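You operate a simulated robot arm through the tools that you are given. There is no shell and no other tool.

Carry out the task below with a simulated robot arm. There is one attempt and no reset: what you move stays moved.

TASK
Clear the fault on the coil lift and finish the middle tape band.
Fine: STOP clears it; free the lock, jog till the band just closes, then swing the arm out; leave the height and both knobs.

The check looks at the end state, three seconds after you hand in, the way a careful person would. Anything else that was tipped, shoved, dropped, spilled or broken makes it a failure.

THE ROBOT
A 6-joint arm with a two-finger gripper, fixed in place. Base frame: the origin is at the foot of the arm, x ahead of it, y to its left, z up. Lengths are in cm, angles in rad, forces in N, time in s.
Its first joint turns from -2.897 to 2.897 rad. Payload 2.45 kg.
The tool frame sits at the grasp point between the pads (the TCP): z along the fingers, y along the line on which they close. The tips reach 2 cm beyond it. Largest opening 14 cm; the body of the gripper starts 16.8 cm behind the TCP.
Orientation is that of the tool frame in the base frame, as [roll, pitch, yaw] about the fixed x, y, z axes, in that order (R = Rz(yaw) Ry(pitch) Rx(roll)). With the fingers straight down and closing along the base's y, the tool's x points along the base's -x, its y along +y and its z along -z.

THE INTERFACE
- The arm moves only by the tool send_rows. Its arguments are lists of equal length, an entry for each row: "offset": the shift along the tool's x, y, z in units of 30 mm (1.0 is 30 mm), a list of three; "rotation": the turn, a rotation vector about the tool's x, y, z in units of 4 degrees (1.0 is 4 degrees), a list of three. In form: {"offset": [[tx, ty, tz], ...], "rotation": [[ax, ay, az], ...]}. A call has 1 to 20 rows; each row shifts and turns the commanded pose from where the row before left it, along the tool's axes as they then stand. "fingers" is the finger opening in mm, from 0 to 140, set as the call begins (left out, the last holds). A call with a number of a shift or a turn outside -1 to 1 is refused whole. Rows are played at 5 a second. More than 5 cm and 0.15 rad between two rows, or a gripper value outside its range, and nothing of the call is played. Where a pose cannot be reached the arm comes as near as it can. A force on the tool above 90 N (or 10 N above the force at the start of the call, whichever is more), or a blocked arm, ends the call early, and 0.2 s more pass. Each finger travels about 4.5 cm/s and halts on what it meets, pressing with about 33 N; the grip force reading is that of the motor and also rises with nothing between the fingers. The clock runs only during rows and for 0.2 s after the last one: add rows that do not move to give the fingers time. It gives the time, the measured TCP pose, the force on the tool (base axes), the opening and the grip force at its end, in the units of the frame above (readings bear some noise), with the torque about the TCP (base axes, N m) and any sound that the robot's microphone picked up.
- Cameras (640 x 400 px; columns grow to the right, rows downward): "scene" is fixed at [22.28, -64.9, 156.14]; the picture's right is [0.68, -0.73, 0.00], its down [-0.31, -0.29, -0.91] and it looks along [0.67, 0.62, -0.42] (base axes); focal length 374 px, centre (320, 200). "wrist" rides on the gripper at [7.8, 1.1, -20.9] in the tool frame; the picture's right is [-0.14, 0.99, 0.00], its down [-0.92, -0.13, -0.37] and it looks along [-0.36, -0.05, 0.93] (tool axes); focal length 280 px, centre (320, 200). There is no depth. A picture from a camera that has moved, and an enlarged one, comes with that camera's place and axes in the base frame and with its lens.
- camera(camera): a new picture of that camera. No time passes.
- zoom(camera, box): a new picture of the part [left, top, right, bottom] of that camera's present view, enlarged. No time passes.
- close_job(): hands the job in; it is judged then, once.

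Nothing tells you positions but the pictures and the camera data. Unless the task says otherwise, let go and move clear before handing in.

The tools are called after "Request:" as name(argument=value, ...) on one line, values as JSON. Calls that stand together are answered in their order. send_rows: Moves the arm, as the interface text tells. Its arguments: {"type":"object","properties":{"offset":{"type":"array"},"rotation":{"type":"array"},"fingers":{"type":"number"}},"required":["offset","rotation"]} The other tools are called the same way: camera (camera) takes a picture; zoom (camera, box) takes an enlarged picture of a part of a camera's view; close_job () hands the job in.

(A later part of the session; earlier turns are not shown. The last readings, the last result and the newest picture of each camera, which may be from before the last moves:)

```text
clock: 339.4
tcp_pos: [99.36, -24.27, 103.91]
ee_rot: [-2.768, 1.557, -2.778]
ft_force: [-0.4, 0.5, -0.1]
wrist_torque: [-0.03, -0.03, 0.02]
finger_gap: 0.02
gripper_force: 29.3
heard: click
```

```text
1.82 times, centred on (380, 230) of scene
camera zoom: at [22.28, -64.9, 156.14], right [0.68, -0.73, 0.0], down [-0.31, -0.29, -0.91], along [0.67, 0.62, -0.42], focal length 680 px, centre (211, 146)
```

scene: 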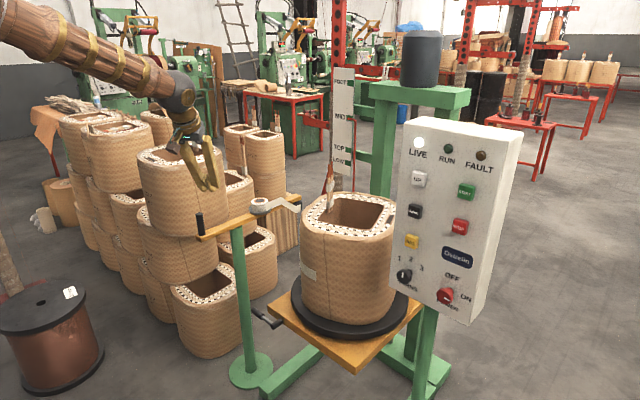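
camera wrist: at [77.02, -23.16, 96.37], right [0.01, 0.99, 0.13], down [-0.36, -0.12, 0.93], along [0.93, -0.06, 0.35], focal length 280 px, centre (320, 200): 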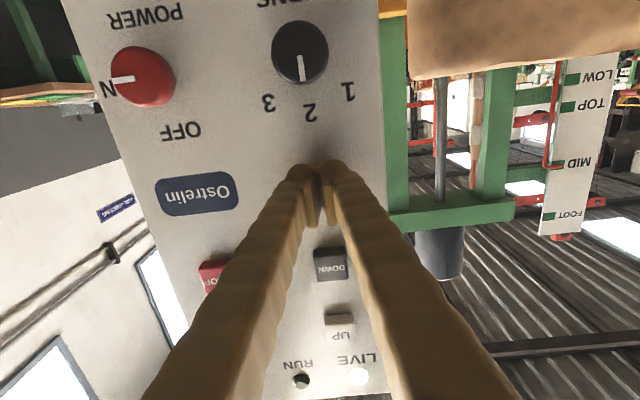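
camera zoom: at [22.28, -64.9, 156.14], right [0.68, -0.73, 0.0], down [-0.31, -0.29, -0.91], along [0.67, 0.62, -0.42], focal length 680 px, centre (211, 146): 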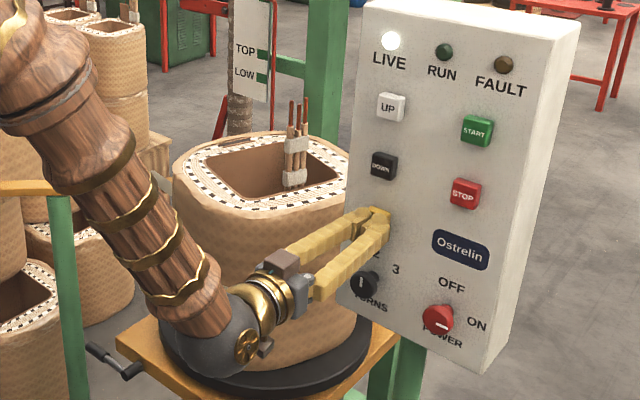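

About 50° more has been turned, leaving roughly 15–25°. Back to the +y viewpoint for a close look.

Request:
send_rows(offset=[[0, 0, -0.9], [0, 0, -0.9], [0, 0, -0.9], [0, 0, -0.9], [0, 0, -0.9], [0, 0, -0.9], [0, 0, -0.9], [-0.9, 0, 0], [-0.9, 0, 0], [-0.9, 0, 0], [-0.9, 0, 0], [-0.8, 0, 0]], rotation=[[0, 0, 0], [0, 0, 0], [0, 0, 0], [0, 0, 0], [0, 0, 0], [0, 0, 0], [0, 0, 0], [0, 0, 0], [0, 0, 0], [0, 0, 0], [0, 0, 0], [0, 0, 0]])

Request:
send_rows(offset=[[0, 0, 0], [0, 0, 0], [0, 0, 0], [0, 0, 0], [0, 0, 0], [0, 0, 0], [0, 0, 0], [0, 0, 0], [0, 0.95, 0], [0, 0.95, 0], [0, 0.95, 0], [0, 0.95, 0], [0, 0.95, 0], [0, 0.95, 0], [0, 0.95, 0], [0, 0.95, 0], [0, 0.95, 0], [0, 0.95, 0], [0, 0.95, 0], [0, 0.95, 0]], rotation=[[0, 1, 0], [0, 1, 0], [0, 1, 0], [0, 1, 0], [0, 1, 0], [0, 1, 0], [0, 1, 0], [0, 1, 0], [0, 1, 0], [0, 1, 0], [0, 1, 0], [0, 0.3, 0], [0, 0, 0], [0, 0, 0], [0, 0, 0], [0, 0, 0], [0, 0, 0], [0, 0, 0], [0, 0, 0], [0, 0, 0]])

Request:
send_rows(offset=[[-0.2, 0.95, 0.2], [-0.2, 0.95, 0.2], [-0.2, 0.95, 0.2], [-0.2, 0.95, 0.2], [0, 0.95, 0], [0, 0.95, 0], [0, 0.95, 0], [0, 0.95, 0], [0, 0.95, 0], [0, 0.95, 0], [0, 0.95, 0], [0, 0.95, 0], [0, 0.95, 0]], rotation=[[0, 0, 0], [0, 0, 0], [0, 0, 0], [0, 0, 0], [0, 0, 0], [0, 0, 0], [0, 0, 0], [0, 0, 0], [0, 0, 0], [0, 0, 0], [0, 0, 0], [0, 0, 0], [0, 0, 0]])

Request:
send_rows(offset=[[0, 0, 0], [0, 0, 0], [0, 0, 0], [0, 0, 0], [0, 0, 0], [0, 0, 0], [0, 0, 0], [0, 0, 0], [0, 0, 0], [0, 0, 0], [0, 0, 0], [0, 0, 0], [0, 0, 0], [0, 0, 0]], rotation=[[0.7, 0, 0.713], [0.7, 0, 0.713], [0.7, 0, 0.713], [0.7, 0, 0.713], [0.7, 0, 0.713], [0.7, 0, 0.713], [0.7, 0, 0.713], [0.7, 0, 0.713], [0.7, 0, 0.713], [0.7, 0, 0.713], [0.7, 0, 0.713], [0.7, 0, 0.713], [0.7, 0, 0.713], [0.7, 0, 0.713]])

Request:
zoom(camera="wrist", box=[240, 20, 480, 200])

Request:
zoom(camera="wrist", box=[345, 70, 445, 145])

```text
clock: 342.0
tcp_pos: [80.66, -24.38, 117.35]
ee_rot: [-2.798, 1.558, -2.808]
ft_force: [-0.4, -0.5, 0.4]
wrist_torque: [0.02, 0.02, 0.01]
finger_gap: 0.01
gripper_force: 29.5
```

```text
clock: 346.2
tcp_pos: [80.82, 9.98, 117.45]
ee_rot: [-3.134, 0.768, 3.138]
ft_force: [0.1, 0.3, -0.4]
wrist_torque: [0.01, 0.0, 0.01]
finger_gap: 0.01
gripper_force: 29.6
```

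```text
clock: 349.0
tcp_pos: [84.42, 47.24, 116.79]
ee_rot: [-3.135, 0.768, 3.14]
ft_force: [-0.5, -0.6, 0.9]
wrist_torque: [0.01, -0.03, -0.01]
finger_gap: 0.0
gripper_force: 29.1
```

```text
clock: 352.0
tcp_pos: [84.55, 47.02, 116.9]
ee_rot: [-3.131, 0.777, 2.166]
ft_force: [-0.3, -0.2, 0.3]
wrist_torque: [0.06, 0.0, 0.02]
finger_gap: 0.0
gripper_force: 29.5
```

```text
2.22 times, centred on (360, 110) of wrist
camera zoom: at [74.36, 64.55, 126.48], right [0.88, 0.47, 0.09], down [0.12, -0.4, 0.91], along [0.46, -0.79, -0.41], focal length 623 px, centre (231, 400)
```

zoom: 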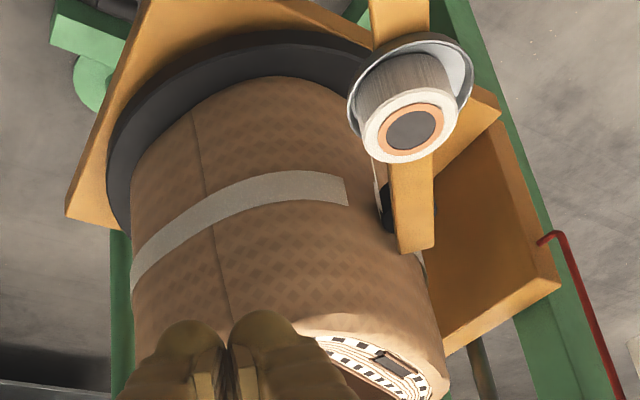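

```text
5.33 times, centred on (395, 108) of wrist
camera zoom: at [74.36, 64.55, 126.48], right [0.88, 0.47, 0.09], down [0.12, -0.4, 0.91], along [0.46, -0.79, -0.41], focal length 1495 px, centre (-80, 693)
```

zoom: 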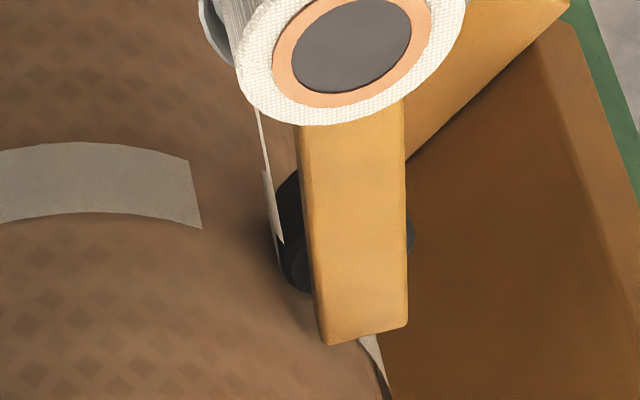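

The start edge is now about 5–7 cm (16–24°) short of the roller, and new tape is visible past the bar. I'll do one more short jog of about 15°, then look again.

Request:
send_rows(offset=[[0, 0, 0], [0, 0, 0], [0, 0, 0], [0, 0, 0], [0, 0, 0], [0, 0, 0], [0, 0, 0], [0, 0, 0], [0, 0, 0], [0, 0, 0], [0, 0, 0], [0, 0, 0], [0, 0, 0], [0, 0, 0]], rotation=[[-0.7, 0, -0.713], [-0.7, 0, -0.713], [-0.7, 0, -0.713], [-0.7, 0, -0.713], [-0.7, 0, -0.713], [-0.7, 0, -0.713], [-0.7, 0, -0.713], [-0.7, 0, -0.713], [-0.7, 0, -0.713], [-0.7, 0, -0.713], [-0.7, 0, -0.713], [-0.7, 0, -0.713], [-0.7, 0, -0.713], [-0.7, 0, -0.713]])

Request:
send_rows(offset=[[0.2, -0.95, -0.2], [0.2, -0.95, -0.2], [0.2, -0.95, -0.2], [0.2, -0.95, -0.2], [0, -0.95, 0], [0, -0.95, 0], [0, -0.95, 0], [0, -0.95, 0], [0, -0.95, 0], [0, -0.95, 0], [0, -0.95, 0], [0, -0.95, 0], [0, -0.95, 0], [0, -0.95, 0], [0, -0.95, 0], [0, -0.95, 0], [0, -0.95, 0], [0, -0.95, 0], [0, -0.95, 0], [0, -0.95, 0]], rotation=[[0, 0, 0], [0, 0, 0], [0, 0, 0], [0, 0, 0], [0, 0, 0], [0, 0, 0], [0, 0, 0], [0, 0, 0], [0, 0, 0], [0, 0, 0], [0, 0, 0], [0, 0, 0], [0, 0, 0], [0, 0, 0], [0, 0, 0], [0, 0, 0], [0, 0, 0], [0, 0, 0], [0, 0, 0], [0, 0, 0]])

Request:
send_rows(offset=[[0, -0.95, 0], [0, -0.95, 0], [0, -0.95, 0], [0, -0.95, 0], [0, -0.95, 0], [0, 0, 0], [0, 0, 0], [0, 0, 0], [0, 0, 0], [0, 0, 0], [0, 0, 0], [0, 0, 0], [0, 0, 0], [0, 0, 0], [0, 0, 0], [0, 0, 0], [0, 0, 0]], rotation=[[0, 0, 0], [0, 0, 0], [0, 0, 0], [0, 0, 0], [0, 0, 0], [0, -1, 0], [0, -1, 0], [0, -1, 0], [0, -1, 0], [0, -1, 0], [0, -1, 0], [0, -1, 0], [0, -1, 0], [0, -1, 0], [0, -1, 0], [0, -1, 0], [0, -0.3, 0]])

```text
clock: 355.0
tcp_pos: [84.59, 47.01, 117.01]
ee_rot: [-3.133, 0.768, 3.14]
ft_force: [-0.2, 0.8, 0.6]
wrist_torque: [-0.01, 0.02, 0.01]
finger_gap: 0.0
gripper_force: 29.5
```

```text
clock: 359.2
tcp_pos: [80.79, -9.89, 117.37]
ee_rot: [-3.135, 0.769, 3.139]
ft_force: [-1.0, 0.6, 0.0]
wrist_torque: [0.02, -0.03, 0.0]
finger_gap: 0.01
gripper_force: 29.5
```

```text
clock: 362.8
tcp_pos: [80.63, -24.29, 117.41]
ee_rot: [-2.719, 1.558, -2.728]
ft_force: [0.2, -0.7, 0.3]
wrist_torque: [-0.01, -0.02, 0.02]
finger_gap: 0.03
gripper_force: 29.3
```

Request:
send_rows(offset=[[0.88, -0.02, 0], [0.88, -0.02, 0], [0.88, 0, 0], [0.88, 0, 0], [0.88, 0, 0], [0, 0, 0.9], [0, 0, 0.9], [0, 0, 0.9], [0, 0, 0.9], [0, 0, 0.9], [0, 0, 0.9], [0, 0, 0.4], [0, 0, 0.05], [0, 0, 0]], rotation=[[0, 0, 0], [0, 0, 0], [0, 0, 0], [0, 0, 0], [0, 0, 0], [0, 0, 0], [0, 0, 0], [0, 0, 0], [0, 0, 0], [0, 0, 0], [0, 0, 0], [0, 0, 0], [0, 0, 0], [0, 0, 0]])

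Request:
camera(camera="wrist")

```text
clock: 365.8
tcp_pos: [98.2, -24.57, 103.88]
ee_rot: [-2.786, 1.557, -2.792]
ft_force: [-0.7, 1.0, -0.7]
wrist_torque: [-0.02, -0.02, 0.02]
finger_gap: 0.0
gripper_force: 29.9
```

```text
taken
camera wrist: at [77.09, -23.37, 96.51], right [0.01, 0.99, 0.13], down [-0.36, -0.12, 0.93], along [0.93, -0.06, 0.35], focal length 280 px, centre (320, 200)
```

wrist: 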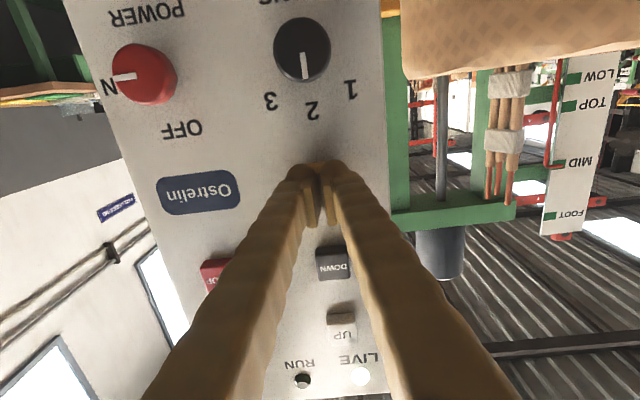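

Request:
send_rows(offset=[[0, 0, 0.35], [0, 0, 0.3], [0, 0, 0], [0, 0, 0], [0, 0, -0.3], [0, 0, 0]], rotation=[[0, 0, 0], [0, 0, 0], [0, 0, 0], [0, 0, 0], [0, 0, 0], [0, 0, 0]])

Request:
zoom(camera="scene", box=[240, 120, 520, 340])

```text
clock: 367.2
tcp_pos: [99.11, -24.62, 103.94]
ee_rot: [-2.786, 1.558, -2.794]
ft_force: [-0.4, -0.5, -0.2]
wrist_torque: [0.04, 0.0, -0.01]
finger_gap: 0.0
gripper_force: 29.5
heard: click
```

```text
1.82 times, centred on (380, 230) of scene
camera zoom: at [22.28, -64.9, 156.14], right [0.68, -0.73, 0.0], down [-0.31, -0.29, -0.91], along [0.67, 0.62, -0.42], focal length 680 px, centre (211, 146)
```

zoom: 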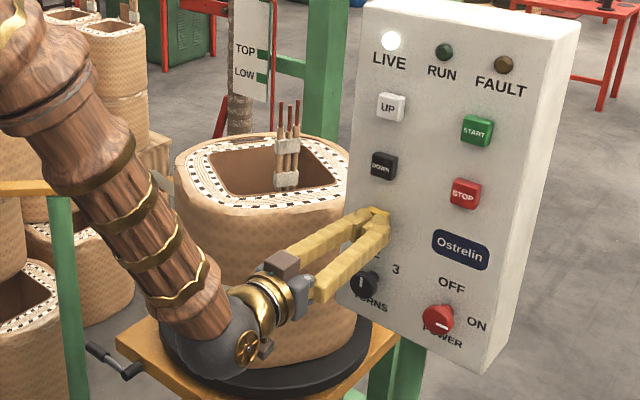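

Another ~13° turned. I'll inspect again from the +y side.

Request:
send_rows(offset=[[0, 0, -0.9], [0, 0, -0.9], [0, 0, -0.9], [0, 0, -0.9], [0, 0, -0.9], [0, 0, -0.9], [0, 0, -0.9], [-0.9, 0, 0], [-0.9, 0, 0], [-0.9, 0, 0], [-0.9, 0, 0], [-0.8, 0, 0]], rotation=[[0, 0, 0], [0, 0, 0], [0, 0, 0], [0, 0, 0], [0, 0, 0], [0, 0, 0], [0, 0, 0], [0, 0, 0], [0, 0, 0], [0, 0, 0], [0, 0, 0], [0, 0, 0]])

Request:
send_rows(offset=[[0, 0, 0], [0, 0, 0], [0, 0, 0], [0, 0, 0], [0, 0, 0], [0, 0, 0], [0, 0, 0], [0, 0, 0], [0, 0.95, 0], [0, 0.95, 0], [0, 0.95, 0], [0, 0.95, 0], [0, 0.95, 0], [0, 0.95, 0], [0, 0.95, 0], [0, 0.95, 0], [0, 0.95, 0], [0, 0.95, 0], [0, 0.95, 0], [0, 0.95, 0]], rotation=[[0, 1, 0], [0, 1, 0], [0, 1, 0], [0, 1, 0], [0, 1, 0], [0, 1, 0], [0, 1, 0], [0, 1, 0], [0, 1, 0], [0, 1, 0], [0, 1, 0], [0, 0.3, 0], [0, 0, 0], [0, 0, 0], [0, 0, 0], [0, 0, 0], [0, 0, 0], [0, 0, 0], [0, 0, 0], [0, 0, 0]])

Request:
send_rows(offset=[[-0.2, 0.95, 0.2], [-0.2, 0.95, 0.2], [-0.2, 0.95, 0.2], [-0.2, 0.95, 0.2], [0, 0.95, 0], [0, 0.95, 0], [0, 0.95, 0], [0, 0.95, 0], [0, 0.95, 0], [0, 0.95, 0], [0, 0.95, 0], [0, 0.95, 0], [0, 0.95, 0]], rotation=[[0, 0, 0], [0, 0, 0], [0, 0, 0], [0, 0, 0], [0, 0, 0], [0, 0, 0], [0, 0, 0], [0, 0, 0], [0, 0, 0], [0, 0, 0], [0, 0, 0], [0, 0, 0], [0, 0, 0]])

Request:
send_rows(offset=[[0, 0, 0], [0, 0, 0], [0, 0, 0], [0, 0, 0], [0, 0, 0], [0, 0, 0], [0, 0, 0], [0, 0, 0], [0, 0, 0], [0, 0, 0], [0, 0, 0], [0, 0, 0], [0, 0, 0], [0, 0, 0]], rotation=[[0.7, 0, 0.713], [0.7, 0, 0.713], [0.7, 0, 0.713], [0.7, 0, 0.713], [0.7, 0, 0.713], [0.7, 0, 0.713], [0.7, 0, 0.713], [0.7, 0, 0.713], [0.7, 0, 0.713], [0.7, 0, 0.713], [0.7, 0, 0.713], [0.7, 0, 0.713], [0.7, 0, 0.713], [0.7, 0, 0.713]])

Request:
zoom(camera="wrist", box=[345, 70, 445, 145])

Request:
zoom(camera="wrist", box=[375, 95, 415, 125])

```text
clock: 369.8
tcp_pos: [80.34, -24.46, 117.27]
ee_rot: [-2.828, 1.557, -2.835]
ft_force: [-0.8, 0.0, -0.3]
wrist_torque: [-0.01, 0.0, 0.01]
finger_gap: 0.0
gripper_force: 29.4
```

```text
clock: 374.0
tcp_pos: [80.53, 9.81, 117.32]
ee_rot: [-3.135, 0.768, 3.137]
ft_force: [0.6, 0.7, 0.6]
wrist_torque: [0.02, 0.0, 0.01]
finger_gap: 0.01
gripper_force: 29.3
```

```text
clock: 376.8
tcp_pos: [84.38, 46.88, 116.96]
ee_rot: [-3.133, 0.767, 3.139]
ft_force: [0.5, 0.2, 0.5]
wrist_torque: [-0.03, 0.0, 0.0]
finger_gap: 0.01
gripper_force: 29.2
```

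```text
clock: 379.8
tcp_pos: [84.27, 46.76, 117.01]
ee_rot: [-3.128, 0.777, 2.166]
ft_force: [-0.1, -0.4, 0.8]
wrist_torque: [0.01, 0.01, -0.01]
finger_gap: 0.01
gripper_force: 29.3
```

```text
5.33 times, centred on (395, 108) of wrist
camera zoom: at [74.06, 64.42, 126.47], right [0.88, 0.47, 0.09], down [0.12, -0.4, 0.91], along [0.46, -0.79, -0.41], focal length 1495 px, centre (-80, 693)
```

zoom: 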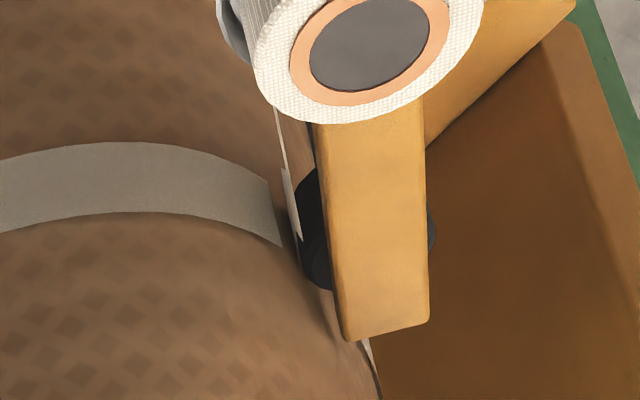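

```text
13.33 times, centred on (395, 110) of wrist
camera zoom: at [74.06, 64.42, 126.47], right [0.88, 0.47, 0.09], down [0.12, -0.4, 0.91], along [0.46, -0.79, -0.41], focal length 3738 px, centre (-680, 1400)
```

zoom: 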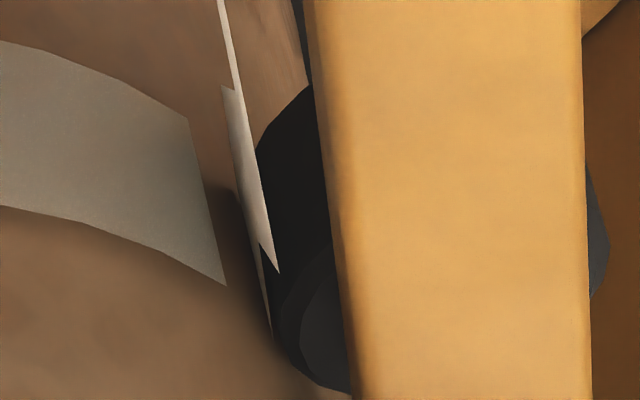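

The start edge is now only about 4 cm (13–15°) from the roller's contact line. I'll give one more short press of about 13°.

Request:
send_rows(offset=[[0, 0, 0], [0, 0, 0], [0, 0, 0], [0, 0, 0], [0, 0, 0], [0, 0, 0], [0, 0, 0], [0, 0, 0], [0, 0, 0], [0, 0, 0], [0, 0, 0], [0, 0, 0], [0, 0, 0], [0, 0, 0]], rotation=[[-0.7, 0, -0.713], [-0.7, 0, -0.713], [-0.7, 0, -0.713], [-0.7, 0, -0.713], [-0.7, 0, -0.713], [-0.7, 0, -0.713], [-0.7, 0, -0.713], [-0.7, 0, -0.713], [-0.7, 0, -0.713], [-0.7, 0, -0.713], [-0.7, 0, -0.713], [-0.7, 0, -0.713], [-0.7, 0, -0.713], [-0.7, 0, -0.713]])

Request:
send_rows(offset=[[0.2, -0.95, -0.2], [0.2, -0.95, -0.2], [0.2, -0.95, -0.2], [0.2, -0.95, -0.2], [0, -0.95, 0], [0, -0.95, 0], [0, -0.95, 0], [0, -0.95, 0], [0, -0.95, 0], [0, -0.95, 0], [0, -0.95, 0], [0, -0.95, 0], [0, -0.95, 0], [0, -0.95, 0], [0, -0.95, 0], [0, -0.95, 0], [0, -0.95, 0], [0, -0.95, 0], [0, -0.95, 0], [0, -0.95, 0]], rotation=[[0, 0, 0], [0, 0, 0], [0, 0, 0], [0, 0, 0], [0, 0, 0], [0, 0, 0], [0, 0, 0], [0, 0, 0], [0, 0, 0], [0, 0, 0], [0, 0, 0], [0, 0, 0], [0, 0, 0], [0, 0, 0], [0, 0, 0], [0, 0, 0], [0, 0, 0], [0, 0, 0], [0, 0, 0], [0, 0, 0]])

Request:
send_rows(offset=[[0, -0.95, 0], [0, -0.95, 0], [0, -0.95, 0], [0, -0.95, 0], [0, -0.95, 0], [0, 0, 0], [0, 0, 0], [0, 0, 0], [0, 0, 0], [0, 0, 0], [0, 0, 0], [0, 0, 0], [0, 0, 0], [0, 0, 0], [0, 0, 0], [0, 0, 0], [0, 0, 0]], rotation=[[0, 0, 0], [0, 0, 0], [0, 0, 0], [0, 0, 0], [0, 0, 0], [0, -1, 0], [0, -1, 0], [0, -1, 0], [0, -1, 0], [0, -1, 0], [0, -1, 0], [0, -1, 0], [0, -1, 0], [0, -1, 0], [0, -1, 0], [0, -1, 0], [0, -0.3, 0]])

Request:
send_rows(offset=[[0.88, -0.02, 0], [0.88, -0.02, 0], [0.88, 0, 0], [0.88, 0, 0], [0.88, 0, 0], [0, 0, 0.9], [0, 0, 0.9], [0, 0, 0.9], [0, 0, 0.9], [0, 0, 0.9], [0, 0, 0.9], [0, 0, 0.4], [0, 0, 0.05], [0, 0, 0]], rotation=[[0, 0, 0], [0, 0, 0], [0, 0, 0], [0, 0, 0], [0, 0, 0], [0, 0, 0], [0, 0, 0], [0, 0, 0], [0, 0, 0], [0, 0, 0], [0, 0, 0], [0, 0, 0], [0, 0, 0], [0, 0, 0]])

Request:
camera(camera="wrist")

```text
clock: 382.8
tcp_pos: [84.23, 46.81, 116.99]
ee_rot: [-3.135, 0.767, 3.141]
ft_force: [-0.4, 0.6, 0.2]
wrist_torque: [0.02, -0.02, 0.02]
finger_gap: 0.0
gripper_force: 29.7
```

```text
clock: 387.0
tcp_pos: [80.53, -10.0, 117.39]
ee_rot: [-3.134, 0.769, 3.14]
ft_force: [0.5, 0.2, 0.0]
wrist_torque: [0.0, -0.01, -0.01]
finger_gap: 0.0
gripper_force: 29.8
```

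```text
clock: 390.6
tcp_pos: [80.34, -24.51, 117.48]
ee_rot: [-2.756, 1.557, -2.762]
ft_force: [0.0, 0.0, 0.8]
wrist_torque: [-0.03, 0.0, -0.01]
finger_gap: 0.0
gripper_force: 29.1
```

```text
clock: 393.6
tcp_pos: [97.68, -24.61, 104.07]
ee_rot: [-2.789, 1.556, -2.798]
ft_force: [0.7, 0.1, 0.0]
wrist_torque: [0.05, 0.0, -0.01]
finger_gap: 0.0
gripper_force: 29.5
```

```text
taken
camera wrist: at [76.66, -23.35, 96.51], right [0.01, 0.99, 0.13], down [-0.36, -0.12, 0.93], along [0.93, -0.06, 0.35], focal length 280 px, centre (320, 200)
```

wrist: 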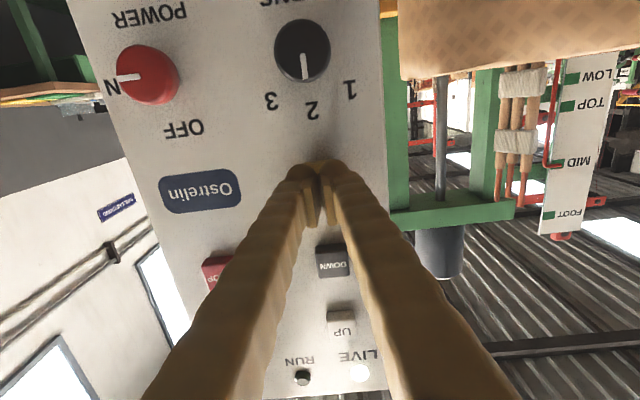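

Request:
send_rows(offset=[[0, 0, 0.48], [0, 0, 0.3], [0, 0, 0], [0, 0, 0], [0, 0, -0.3], [0, 0, 0]], rotation=[[0, 0, 0], [0, 0, 0], [0, 0, 0], [0, 0, 0], [0, 0, 0], [0, 0, 0]])

Request:
zoom(camera="scene", box=[240, 120, 520, 340])

Request:
send_rows(offset=[[0, 0, -0.9], [0, 0, -0.9], [0, 0, -0.9], [0, 0, -0.9], [0, 0, -0.9], [0, 0, -0.9], [0, 0, -0.9], [-0.9, 0, 0], [-0.9, 0, 0], [-0.9, 0, 0], [-0.9, 0, 0], [-0.8, 0, 0]], rotation=[[0, 0, 0], [0, 0, 0], [0, 0, 0], [0, 0, 0], [0, 0, 0], [0, 0, 0], [0, 0, 0], [0, 0, 0], [0, 0, 0], [0, 0, 0], [0, 0, 0], [0, 0, 0]])

Request:
send_rows(offset=[[0, 0, 0], [0, 0, 0], [0, 0, 0], [0, 0, 0], [0, 0, 0], [0, 0, 0], [0, 0, 0], [0, 0, 0], [0, 0.95, 0], [0, 0.95, 0], [0, 0.95, 0], [0, 0.95, 0], [0, 0.95, 0], [0, 0.95, 0], [0, 0.95, 0], [0, 0.95, 0], [0, 0.95, 0], [0, 0.95, 0], [0, 0.95, 0], [0, 0.95, 0]], rotation=[[0, 1, 0], [0, 1, 0], [0, 1, 0], [0, 1, 0], [0, 1, 0], [0, 1, 0], [0, 1, 0], [0, 1, 0], [0, 1, 0], [0, 1, 0], [0, 1, 0], [0, 0.3, 0], [0, 0, 0], [0, 0, 0], [0, 0, 0], [0, 0, 0], [0, 0, 0], [0, 0, 0], [0, 0, 0], [0, 0, 0]])

Request:
send_rows(offset=[[-0.2, 0.95, 0.2], [-0.2, 0.95, 0.2], [-0.2, 0.95, 0.2], [-0.2, 0.95, 0.2], [0, 0.95, 0], [0, 0.95, 0], [0, 0.95, 0], [0, 0.95, 0], [0, 0.95, 0], [0, 0.95, 0], [0, 0.95, 0], [0, 0.95, 0], [0, 0.95, 0]], rotation=[[0, 0, 0], [0, 0, 0], [0, 0, 0], [0, 0, 0], [0, 0, 0], [0, 0, 0], [0, 0, 0], [0, 0, 0], [0, 0, 0], [0, 0, 0], [0, 0, 0], [0, 0, 0], [0, 0, 0]])

Request:
send_rows(offset=[[0, 0, 0], [0, 0, 0], [0, 0, 0], [0, 0, 0], [0, 0, 0], [0, 0, 0], [0, 0, 0], [0, 0, 0], [0, 0, 0], [0, 0, 0], [0, 0, 0], [0, 0, 0], [0, 0, 0], [0, 0, 0]], rotation=[[0.7, 0, 0.713], [0.7, 0, 0.713], [0.7, 0, 0.713], [0.7, 0, 0.713], [0.7, 0, 0.713], [0.7, 0, 0.713], [0.7, 0, 0.713], [0.7, 0, 0.713], [0.7, 0, 0.713], [0.7, 0, 0.713], [0.7, 0, 0.713], [0.7, 0, 0.713], [0.7, 0, 0.713], [0.7, 0, 0.713]])

Request:
zoom(camera="wrist", box=[345, 70, 445, 145])

Request:
zoom(camera="wrist", box=[375, 95, 415, 125])

```text
clock: 395.0
tcp_pos: [99.17, -24.5, 103.87]
ee_rot: [-2.792, 1.557, -2.799]
ft_force: [0.8, -0.1, 0.7]
wrist_torque: [0.01, -0.01, -0.02]
finger_gap: 0.02
gripper_force: 29.2
heard: click
```

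```text
1.82 times, centred on (380, 230) of scene
camera zoom: at [22.28, -64.9, 156.14], right [0.68, -0.73, 0.0], down [-0.31, -0.29, -0.91], along [0.67, 0.62, -0.42], focal length 680 px, centre (211, 146)
```

zoom: 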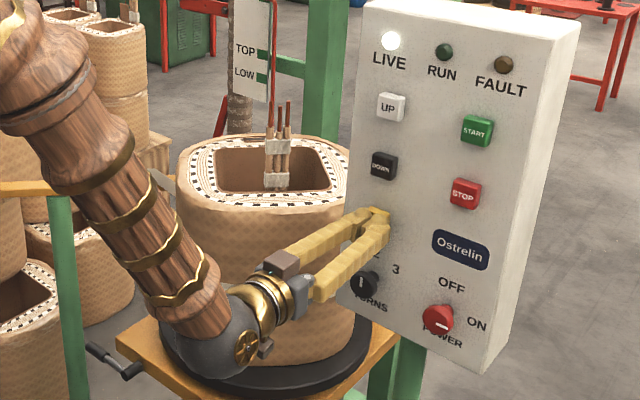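

```text
clock: 397.6
tcp_pos: [80.33, -24.43, 117.35]
ee_rot: [-2.818, 1.556, -2.827]
ft_force: [0.1, -0.4, 0.1]
wrist_torque: [-0.01, 0.04, 0.0]
finger_gap: 0.0
gripper_force: 29.4
```

```text
clock: 401.8
tcp_pos: [80.74, 9.55, 117.21]
ee_rot: [-3.135, 0.768, 3.139]
ft_force: [-0.5, 0.5, 0.4]
wrist_torque: [-0.03, -0.03, -0.01]
finger_gap: 0.03
gripper_force: 29.2
```

```text
clock: 404.6
tcp_pos: [84.53, 46.7, 117.0]
ee_rot: [-3.134, 0.767, 3.139]
ft_force: [-0.3, -0.1, 0.0]
wrist_torque: [0.0, 0.02, -0.02]
finger_gap: 0.03
gripper_force: 30.2
```

```text
clock: 407.6
tcp_pos: [84.44, 46.72, 116.99]
ee_rot: [-3.127, 0.777, 2.166]
ft_force: [-0.5, -0.4, 0.2]
wrist_torque: [0.01, 0.0, 0.0]
finger_gap: 0.0
gripper_force: 29.7
```

```text
5.33 times, centred on (395, 108) of wrist
camera zoom: at [74.15, 64.33, 126.5], right [0.88, 0.47, 0.09], down [0.12, -0.4, 0.91], along [0.46, -0.79, -0.41], focal length 1495 px, centre (-80, 693)
```

zoom: 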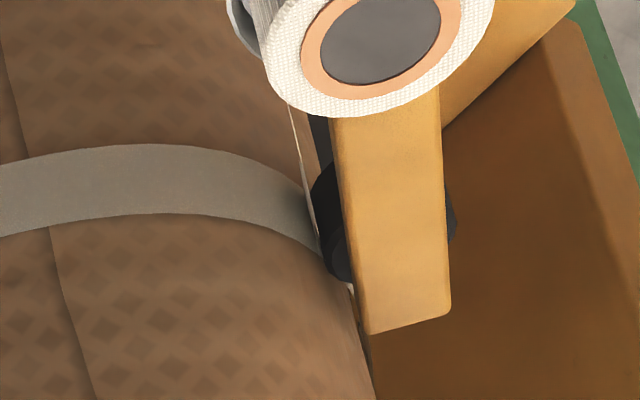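

```text
13.33 times, centred on (395, 110) of wrist
camera zoom: at [74.15, 64.33, 126.5], right [0.88, 0.47, 0.09], down [0.12, -0.4, 0.91], along [0.46, -0.79, -0.41], focal length 3738 px, centre (-680, 1400)
```

zoom: 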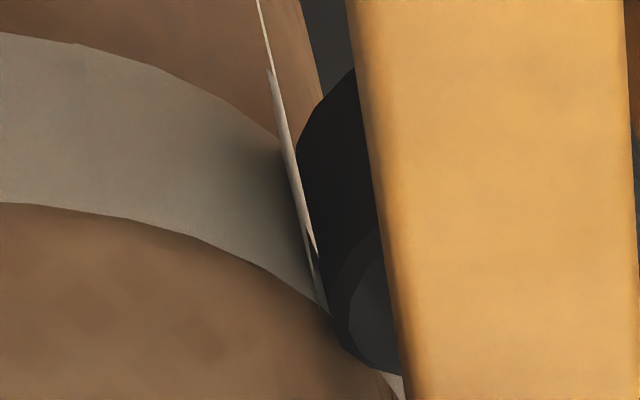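

The start edge has now disappeared under the tape at the roller. I'll check from the wider angle whether any bare patch remains past the bar before swinging the arm out.

Request:
send_rows(offset=[[-0.177, 0.767, 0.175], [-0.177, 0.767, 0.175], [-0.177, 0.767, 0.175], [0, 0, 0], [0, 0, 0], [0, 0, 0], [0, 0, 0], [0, 0, 0], [0, 0, 0], [0, 0, 0]], rotation=[[0, 0, 0], [0, 0, 0], [0, 0, 0], [0.7, 0, 0.713], [0.7, 0, 0.713], [0.7, 0, 0.713], [0.7, 0, 0.713], [0.7, 0, 0.713], [0.7, 0, 0.713], [0.7, 0, 0.713]])

Request:
zoom(camera="wrist", box=[320, 20, 520, 160])

Request:
zoom(camera="wrist", box=[410, 35, 490, 95])

```text
clock: 409.8
tcp_pos: [91.46, 48.67, 116.95]
ee_rot: [-3.13, 0.781, 1.676]
ft_force: [0.6, 0.0, 0.2]
wrist_torque: [0.03, -0.01, 0.0]
finger_gap: 0.01
gripper_force: 30.0
```

```text
2.86 times, centred on (420, 90) of wrist
camera zoom: at [90.56, 69.02, 126.32], right [1.0, 0.0, 0.09], down [-0.08, -0.4, 0.91], along [0.03, -0.91, -0.4], focal length 801 px, centre (34, 514)
```

zoom: 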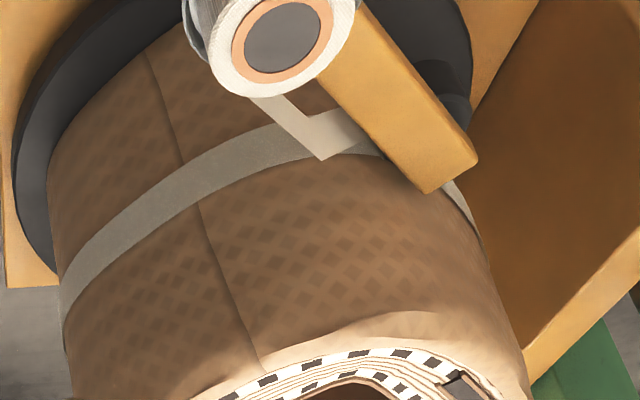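

```text
6.67 times, centred on (450, 65) of wrist
camera zoom: at [90.56, 69.02, 126.32], right [1.0, 0.0, 0.09], down [-0.08, -0.4, 0.91], along [0.03, -0.91, -0.4], focal length 1869 px, centre (-547, 1100)
```

zoom: 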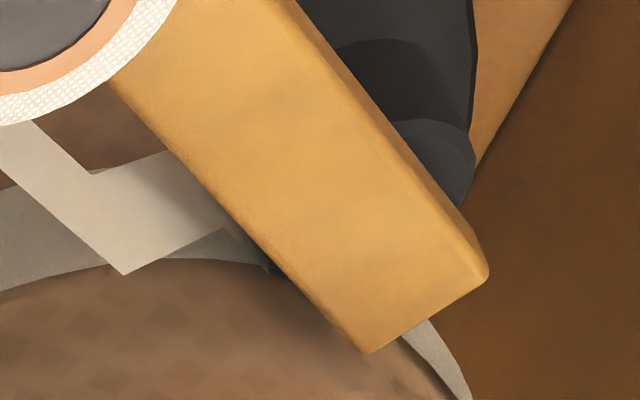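

Request:
zoom(camera="wrist", box=[425, 60, 457, 84])

```text
16.00 times, centred on (441, 72) of wrist
camera zoom: at [90.56, 69.02, 126.32], right [1.0, 0.0, 0.09], down [-0.08, -0.4, 0.91], along [0.03, -0.91, -0.4], focal length 4486 px, centre (-1616, 2248)
```

zoom: 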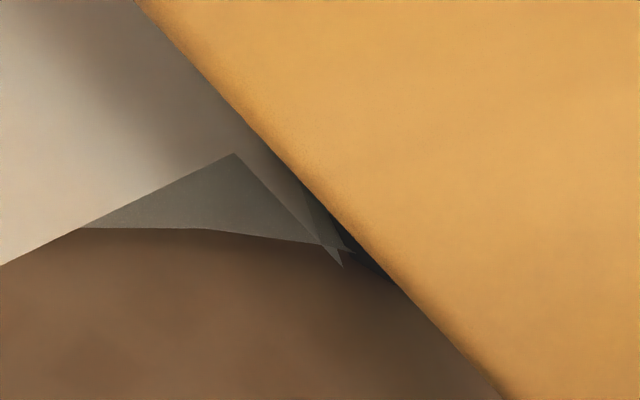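

The start edge is now nearly at the roller's contact line, about 5° short and partly hidden by the bar. One quick tap (~7°) should just close it.

Request:
send_rows(offset=[[0, 0, 0], [0, 0, 0], [0, 0, 0], [0, 0, 0], [0, 0, 0], [0, 0, 0], [0, 0, 0], [0, 0, 0], [0, 0, 0], [0, 0, 0], [0, 0, 0], [0, 0, 0], [0, 0, 0], [0, 0, 0], [0, 0, 0], [0, 0, 0], [0, 0, 0], [0, 0, 0], [0, 0, 0], [0, 0, 0]], rotation=[[-0.7, 0, -0.713], [-0.7, 0, -0.713], [-0.7, 0, -0.713], [-0.7, 0, -0.713], [-0.7, 0, -0.713], [-0.7, 0, -0.713], [-0.7, 0, -0.713], [-0.7, 0, -0.713], [-0.7, 0, -0.713], [-0.7, 0, -0.713], [-0.7, 0, -0.713], [-0.7, 0, -0.713], [-0.7, 0, -0.713], [-0.7, 0, -0.713], [-0.7, 0, -0.713], [-0.7, 0, -0.713], [-0.7, 0, -0.713], [-0.7, 0, -0.713], [-0.7, 0, -0.713], [-0.7, 0, -0.713]])

Request:
send_rows(offset=[[0.4, -0.95, -0.4], [0.4, -0.95, -0.4], [0.4, -0.95, -0.4], [0.4, -0.95, -0.4], [0.4, -0.95, -0.4], [0.4, -0.95, -0.4], [0, -0.95, 0], [0, -0.95, 0], [0, -0.95, 0], [0, -0.95, 0], [0, -0.95, 0], [0, -0.95, 0], [0, -0.95, 0], [0, -0.95, 0], [0, -0.95, 0], [0, -0.95, 0], [0, -0.95, 0], [0, -0.95, 0], [0, -0.95, 0], [0, -0.95, 0]], rotation=[[-0.7, 0, -0.713], [0, 0, 0], [0, 0, 0], [0, 0, 0], [0, 0, 0], [0, 0, 0], [0, 0, 0], [0, 0, 0], [0, 0, 0], [0, 0, 0], [0, 0, 0], [0, 0, 0], [0, 0, 0], [0, 0, 0], [0, 0, 0], [0, 0, 0], [0, 0, 0], [0, 0, 0], [0, 0, 0], [0, 0, 0]])

Request:
send_rows(offset=[[0, -0.95, 0], [0, -0.95, 0], [0, -0.95, 0], [0, -0.95, 0], [0, -0.95, 0], [0, -0.7, 0], [0, 0, 0], [0, 0, 0], [0, 0, 0], [0, 0, 0], [0, 0, 0], [0, 0, 0], [0, 0, 0], [0, 0, 0], [0, 0, 0], [0, 0, 0], [0, 0, 0], [0, 0, 0]], rotation=[[0, 0, 0], [0, 0, 0], [0, 0, 0], [0, 0, 0], [0, 0, 0], [0, 0, 0], [0, -1, 0], [0, -1, 0], [0, -1, 0], [0, -1, 0], [0, -1, 0], [0, -1, 0], [0, -1, 0], [0, -1, 0], [0, -1, 0], [0, -1, 0], [0, -1, 0], [0, -0.25, 0]])

Request:
send_rows(offset=[[0.88, 0, 0], [0.88, 0, 0], [0.88, 0, 0], [0.88, 0, 0], [0.88, 0, 0], [0, 0, 0.9], [0, 0, 0.9], [0, 0, 0.9], [0, 0, 0.9], [0, 0, 0.9], [0, 0, 0.9], [0, 0, 0.4], [0, 0, 0.05], [0, 0, 0]], rotation=[[0, 0, 0], [0, 0, 0], [0, 0, 0], [0, 0, 0], [0, 0, 0], [0, 0, 0], [0, 0, 0], [0, 0, 0], [0, 0, 0], [0, 0, 0], [0, 0, 0], [0, 0, 0], [0, 0, 0], [0, 0, 0]])

Request:
camera(camera="wrist")

```text
clock: 414.0
tcp_pos: [91.23, 48.77, 116.96]
ee_rot: [-3.134, 0.768, 3.069]
ft_force: [0.0, 0.6, 0.2]
wrist_torque: [-0.01, -0.01, -0.04]
finger_gap: 0.0
gripper_force: 29.4
```

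```text
clock: 418.2
tcp_pos: [80.6, -8.26, 117.32]
ee_rot: [-3.134, 0.767, 3.14]
ft_force: [0.7, 0.2, 0.5]
wrist_torque: [-0.03, 0.01, -0.01]
finger_gap: 0.0
gripper_force: 29.5
```

```text
clock: 422.0
tcp_pos: [80.43, -24.6, 117.38]
ee_rot: [-2.838, 1.555, -2.847]
ft_force: [-0.3, 0.3, 0.7]
wrist_torque: [0.03, 0.0, -0.04]
finger_gap: 0.0
gripper_force: 29.7
```

```text
clock: 425.0
tcp_pos: [97.88, -24.69, 103.98]
ee_rot: [-2.854, 1.552, -2.864]
ft_force: [0.4, 0.2, 0.7]
wrist_torque: [-0.04, -0.04, 0.02]
finger_gap: 0.0
gripper_force: 29.2
```

```text
taken
camera wrist: at [76.74, -23.34, 96.54], right [0.01, 0.99, 0.13], down [-0.35, -0.12, 0.93], along [0.94, -0.06, 0.35], focal length 280 px, centre (320, 200)
```

wrist: 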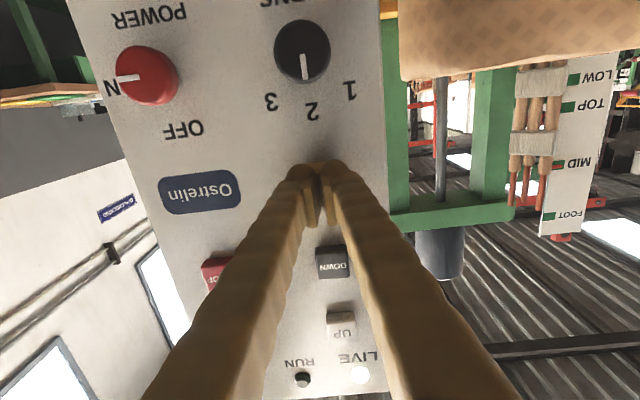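

Request:
send_rows(offset=[[0, 0, 0.46], [0, 0, 0], [0, 0, 0.3], [0, 0, -0.3], [0, 0, 0]], rotation=[[0, 0, 0], [0, 0, 0], [0, 0, 0], [0, 0, 0], [0, 0, 0]])

Request:
zoom(camera="scene", box=[240, 120, 520, 340])

```text
clock: 426.2
tcp_pos: [99.12, -24.58, 104.0]
ee_rot: [-2.853, 1.554, -2.861]
ft_force: [-0.6, -0.7, -0.3]
wrist_torque: [0.0, 0.0, 0.0]
finger_gap: 0.0
gripper_force: 29.0
heard: click
```

```text
1.82 times, centred on (380, 230) of scene
camera zoom: at [22.28, -64.9, 156.14], right [0.68, -0.73, 0.0], down [-0.31, -0.29, -0.91], along [0.67, 0.62, -0.42], focal length 680 px, centre (211, 146)
```

zoom: 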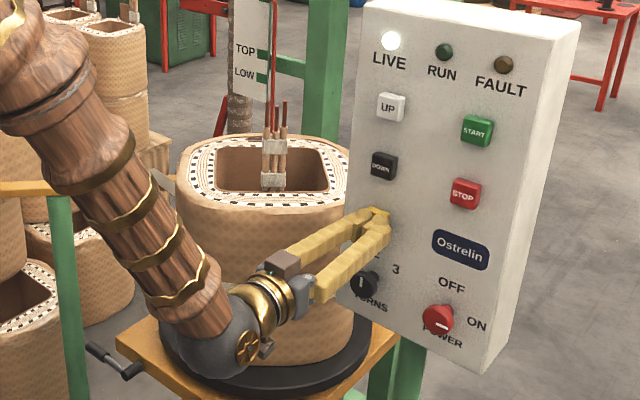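

A small final nudge registered. Now to swing the arm out: I'll go over to the handle (now near (86, 60)) with the tool pointing down.

Request:
send_rows(offset=[[0, 0, -0.9], [0, 0, -0.9], [0, 0, -0.9], [0, 0, -0.9], [0, 0, -0.9], [0, 0, -0.9], [0, 0, -0.9], [-0.9, 0, 0], [-0.9, 0, 0], [-0.8, 0, 0]], rotation=[[0, 0, 0], [0, 0, 0], [0, 0, 0], [0, 0, 0], [0, 0, 0], [0, 0, 0], [0, 0, 0], [0, 0, 0], [0, 0, 0], [0, 0, 0]])

Request:
send_rows(offset=[[0, 0, 0], [0, 0, 0], [0, 0, 0], [0, 0, 0], [0, 0, 0], [0, 0, 0], [0, 0, 0], [0, 0.9, 0], [0, 0.9, 0], [0, 0.9, 0], [0, 0.9, 0], [0, 0.9, 0], [0, 0.9, 0], [0, 0.9, 0], [0, 0.9, 0], [0, 0.9, 0], [0, 0.9, 0], [0, 0.9, 0], [0, 0.9, 0], [0, 0.9, 0]], rotation=[[0, 1, 0], [0, 1, 0], [0, 1, 0], [0, 1, 0], [0, 1, 0], [0, 1, 0], [0, 1, 0], [0, 1, 0], [0, 1, 0], [0, 1, 0], [0, 1, 0], [0, 1, 0], [0, 1, 0], [0, 1, 0], [0, 1, 0], [0, 1, 0], [0, 1, 0], [0, 1, 0], [0, 1, 0], [0, 1, 0]])

Request:
send_rows(offset=[[0, 0.9, 0], [0, 0.9, 0], [0, 0.9, 0], [0, 0.9, 0], [0, 0.9, 0], [0, 0.9, 0], [0, 0.9, 0], [0, 0, 0], [0, 0, 0], [0, 0, 0], [0, 0, 0], [0, 0, 0], [0, 0, 0], [0, 0, 0], [0, 0, 0], [0, 0, 0], [0, 0, 0], [0, 0, 0], [0, 0, 0], [0, 0, 0]], rotation=[[0, 1, 0], [0, 1, 0], [0, 0.25, 0], [0, 0, 0], [0, 0, 0], [0, 0, 0], [0, 0, 0], [0, 0, -1], [0, 0, -1], [0, 0, -1], [0, 0, -1], [0, 0, -1], [0, 0, -1], [0, 0, -1], [0, 0, -1], [0, 0, -1], [0, 0, -1], [0, 0, -1], [0, 0, -1], [0, 0, -1]])

Request:
send_rows(offset=[[0, 0, 0], [0, 0, 0], [0, 0, 0], [0, 0, 0], [0, 0, 0], [0, 0, 0], [0, 0, 0], [0, 0, 0], [0, 0, 0], [0, 0, 0], [-0.85, -0.15, 0], [-0.85, -0.15, 0], [-0.85, -0.15, 0], [-0.85, -0.15, 0], [-0.85, -0.15, 0], [-0.85, -0.15, 0], [-0.85, -0.15, 0], [-0.85, -0.15, 0]], rotation=[[0, 0, -1], [0, 0, -1], [0, 0, -1], [0, 0, -1], [0, 0, -1], [0, 0, -1], [0, 0, -1], [0, 0, -1], [0, 0, -1], [0, 0, -0.45], [0, 0, 0], [0, 0, 0], [0, 0, 0], [0, 0, 0], [0, 0, 0], [0, 0, 0], [0, 0, 0], [0, 0, 0]], fingers=64)

Request:
camera(camera="wrist")

```text
clock: 428.4
tcp_pos: [80.38, -24.32, 112.17]
ee_rot: [-2.87, 1.552, -2.878]
ft_force: [0.2, -0.5, 0.2]
wrist_torque: [-0.01, 0.0, -0.03]
finger_gap: 0.0
gripper_force: 29.8
```

```text
clock: 432.6
tcp_pos: [80.51, 10.72, 111.84]
ee_rot: [-3.136, 0.154, 3.134]
ft_force: [0.3, -0.3, 0.7]
wrist_torque: [0.02, -0.01, 0.0]
finger_gap: 0.0
gripper_force: 29.2
```

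```text
clock: 436.8
tcp_pos: [80.72, 29.55, 111.69]
ee_rot: [-3.137, -0.004, -2.24]
ft_force: [-0.2, 0.4, 0.1]
wrist_torque: [0.02, 0.02, 0.0]
finger_gap: 0.0
gripper_force: 29.2
```

```text
clock: 440.6
tcp_pos: [84.52, 50.09, 111.61]
ee_rot: [3.141, -0.005, -1.58]
ft_force: [-0.2, -0.4, 0.8]
wrist_torque: [-0.01, -0.01, -0.02]
finger_gap: 6.41
gripper_force: 0.1
```

```text
taken
camera wrist: at [83.33, 42.38, 132.51], right [-0.99, 0.15, 0.0], down [0.14, 0.92, 0.36], along [0.06, 0.36, -0.93], focal length 280 px, centre (320, 200)
```

wrist: 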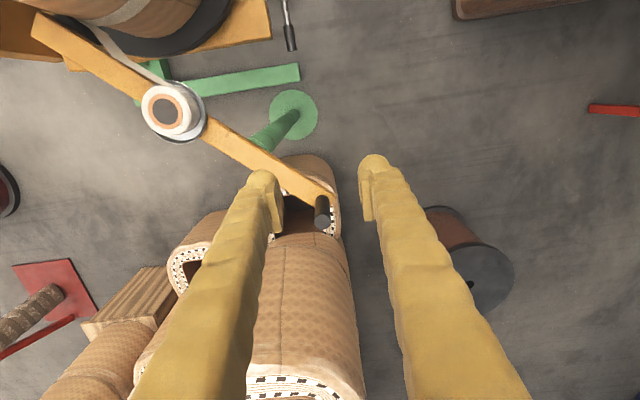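

The handle top is at about (86, 60.7). I'll move over it and descend.

Request:
send_rows(offset=[[-0.87, -0.125, 0], [-0.87, -0.125, 0], [-0.87, -0.125, 0], [-0.87, -0.125, 0], [0, 0, 0.9], [0, 0, 0.9], [0, 0, 0.9], [0, 0, 0.9]], rotation=[[0, 0, 0], [0, 0, 0], [0, 0, 0], [0, 0, 0], [0, 0, 0], [0, 0, 0], [0, 0, 0], [0, 0, 0]])

Request:
zoom(camera="wrist", box=[200, 60, 440, 240])

Request:
zoom(camera="scene", box=[150, 130, 310, 260])

```text
clock: 442.4
tcp_pos: [86.33, 60.25, 100.81]
ee_rot: [3.14, -0.005, -1.585]
ft_force: [-0.5, 0.7, 0.6]
wrist_torque: [0.01, -0.02, -0.01]
finger_gap: 6.41
gripper_force: 0.1
```

```text
2.22 times, centred on (320, 150) of wrist
camera zoom: at [85.09, 52.61, 121.81], right [-0.99, 0.15, 0.0], down [0.14, 0.92, 0.36], along [0.06, 0.36, -0.93], focal length 623 px, centre (320, 311)
```

zoom: 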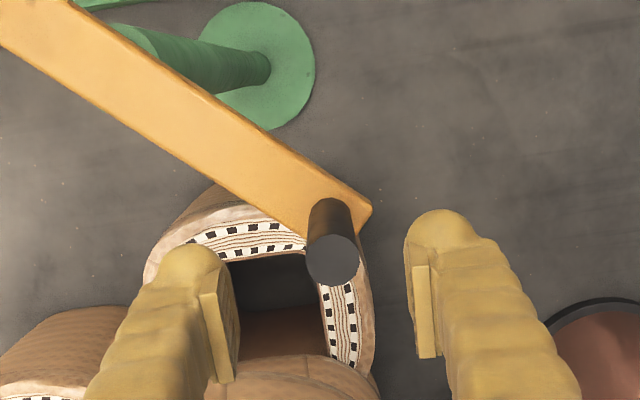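

```text
3.08 times, centred on (230, 195) of scene
camera zoom: at [22.28, -64.9, 156.14], right [0.68, -0.73, 0.0], down [-0.31, -0.29, -0.91], along [0.67, 0.62, -0.42], focal length 1150 px, centre (597, 215)
```

zoom: 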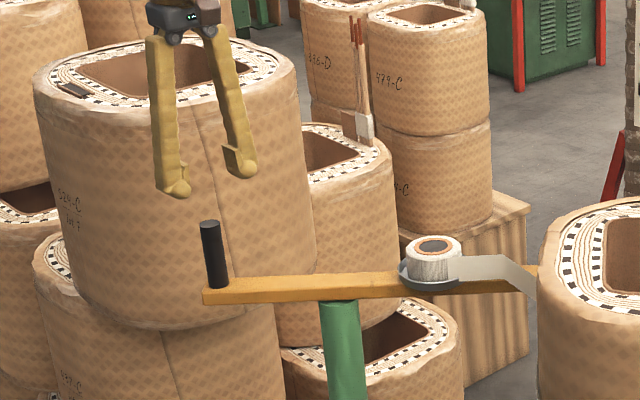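

Request:
send_rows(offset=[[-0.2, 0.08, 0.5], [0, 0, 0.9], [0, 0, 0.9], [0, 0, 0.9], [0, 0, 0.2], [0, 0, 0]], rotation=[[0, 0, 0], [0, 0, 0], [0, 0, 0], [0, 0, 0], [0, 0, 0], [0, 0, 0]])

Request:
zoom(camera="wrist", box=[200, 60, 440, 240])

```text
clock: 443.8
tcp_pos: [86.01, 60.91, 90.75]
ee_rot: [-3.141, -0.004, -1.583]
ft_force: [-0.1, -0.4, 0.3]
wrist_torque: [-0.02, 0.01, 0.01]
finger_gap: 6.42
gripper_force: 0.0
```

```text
2.22 times, centred on (320, 150) of wrist
camera zoom: at [84.91, 53.17, 111.69], right [-0.99, 0.15, 0.0], down [0.14, 0.92, 0.36], along [0.06, 0.36, -0.93], focal length 623 px, centre (320, 311)
```

zoom: 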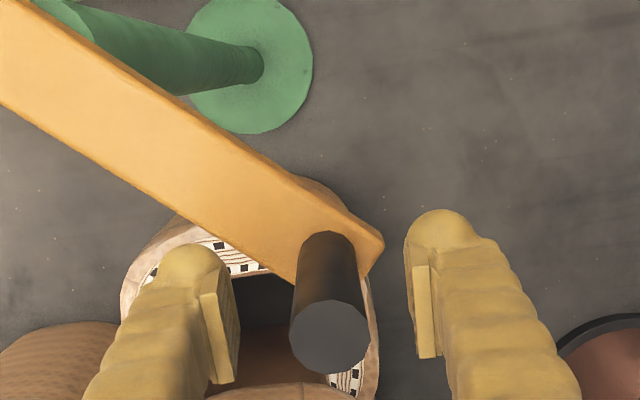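

The handle is centred. I'll grip it and bring the arm back out along its arc.

Request:
send_rows(offset=[[0, 0, 0], [0, 0, 0], [0, 0, 0], [0, 0, 0], [0, 0, 0]], rotation=[[0, 0, 0], [0, 0, 0], [0, 0, 0], [0, 0, 0], [0, 0, 0]], fingers=20)

Request:
send_rows(offset=[[0.168, 0.127, 0], [0.168, 0.127, 0], [0.168, 0.127, 0], [0.168, 0.127, 0], [0.188, 0.095, 0], [0.188, 0.095, 0], [0.188, 0.095, 0], [0.188, 0.095, 0]], rotation=[[0, 0, 0], [0, 0, 0], [0, 0, 0], [0, 0, 0], [0, 0, 0], [0, 0, 0], [0, 0, 0], [0, 0, 0]])

Request:
camera(camera="wrist")

```text
clock: 445.0
tcp_pos: [86.18, 60.92, 90.73]
ee_rot: [3.142, -0.005, -1.583]
ft_force: [-14.4, -2.9, 0.7]
wrist_torque: [-0.02, 0.17, 0.07]
finger_gap: 3.0
gripper_force: 7.6
```

```text
clock: 446.8
tcp_pos: [83.29, 56.59, 90.81]
ee_rot: [3.14, -0.006, -1.583]
ft_force: [8.9, 2.0, 17.2]
wrist_torque: [0.09, -0.08, 0.18]
finger_gap: 2.47
gripper_force: 45.1
```

```text
taken
camera wrist: at [82.03, 48.95, 111.71], right [-0.99, 0.15, 0.0], down [0.14, 0.92, 0.36], along [0.06, 0.36, -0.93], focal length 280 px, centre (320, 200)
```

wrist: 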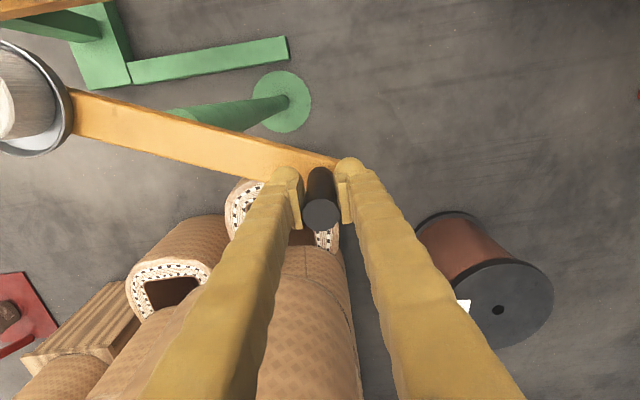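

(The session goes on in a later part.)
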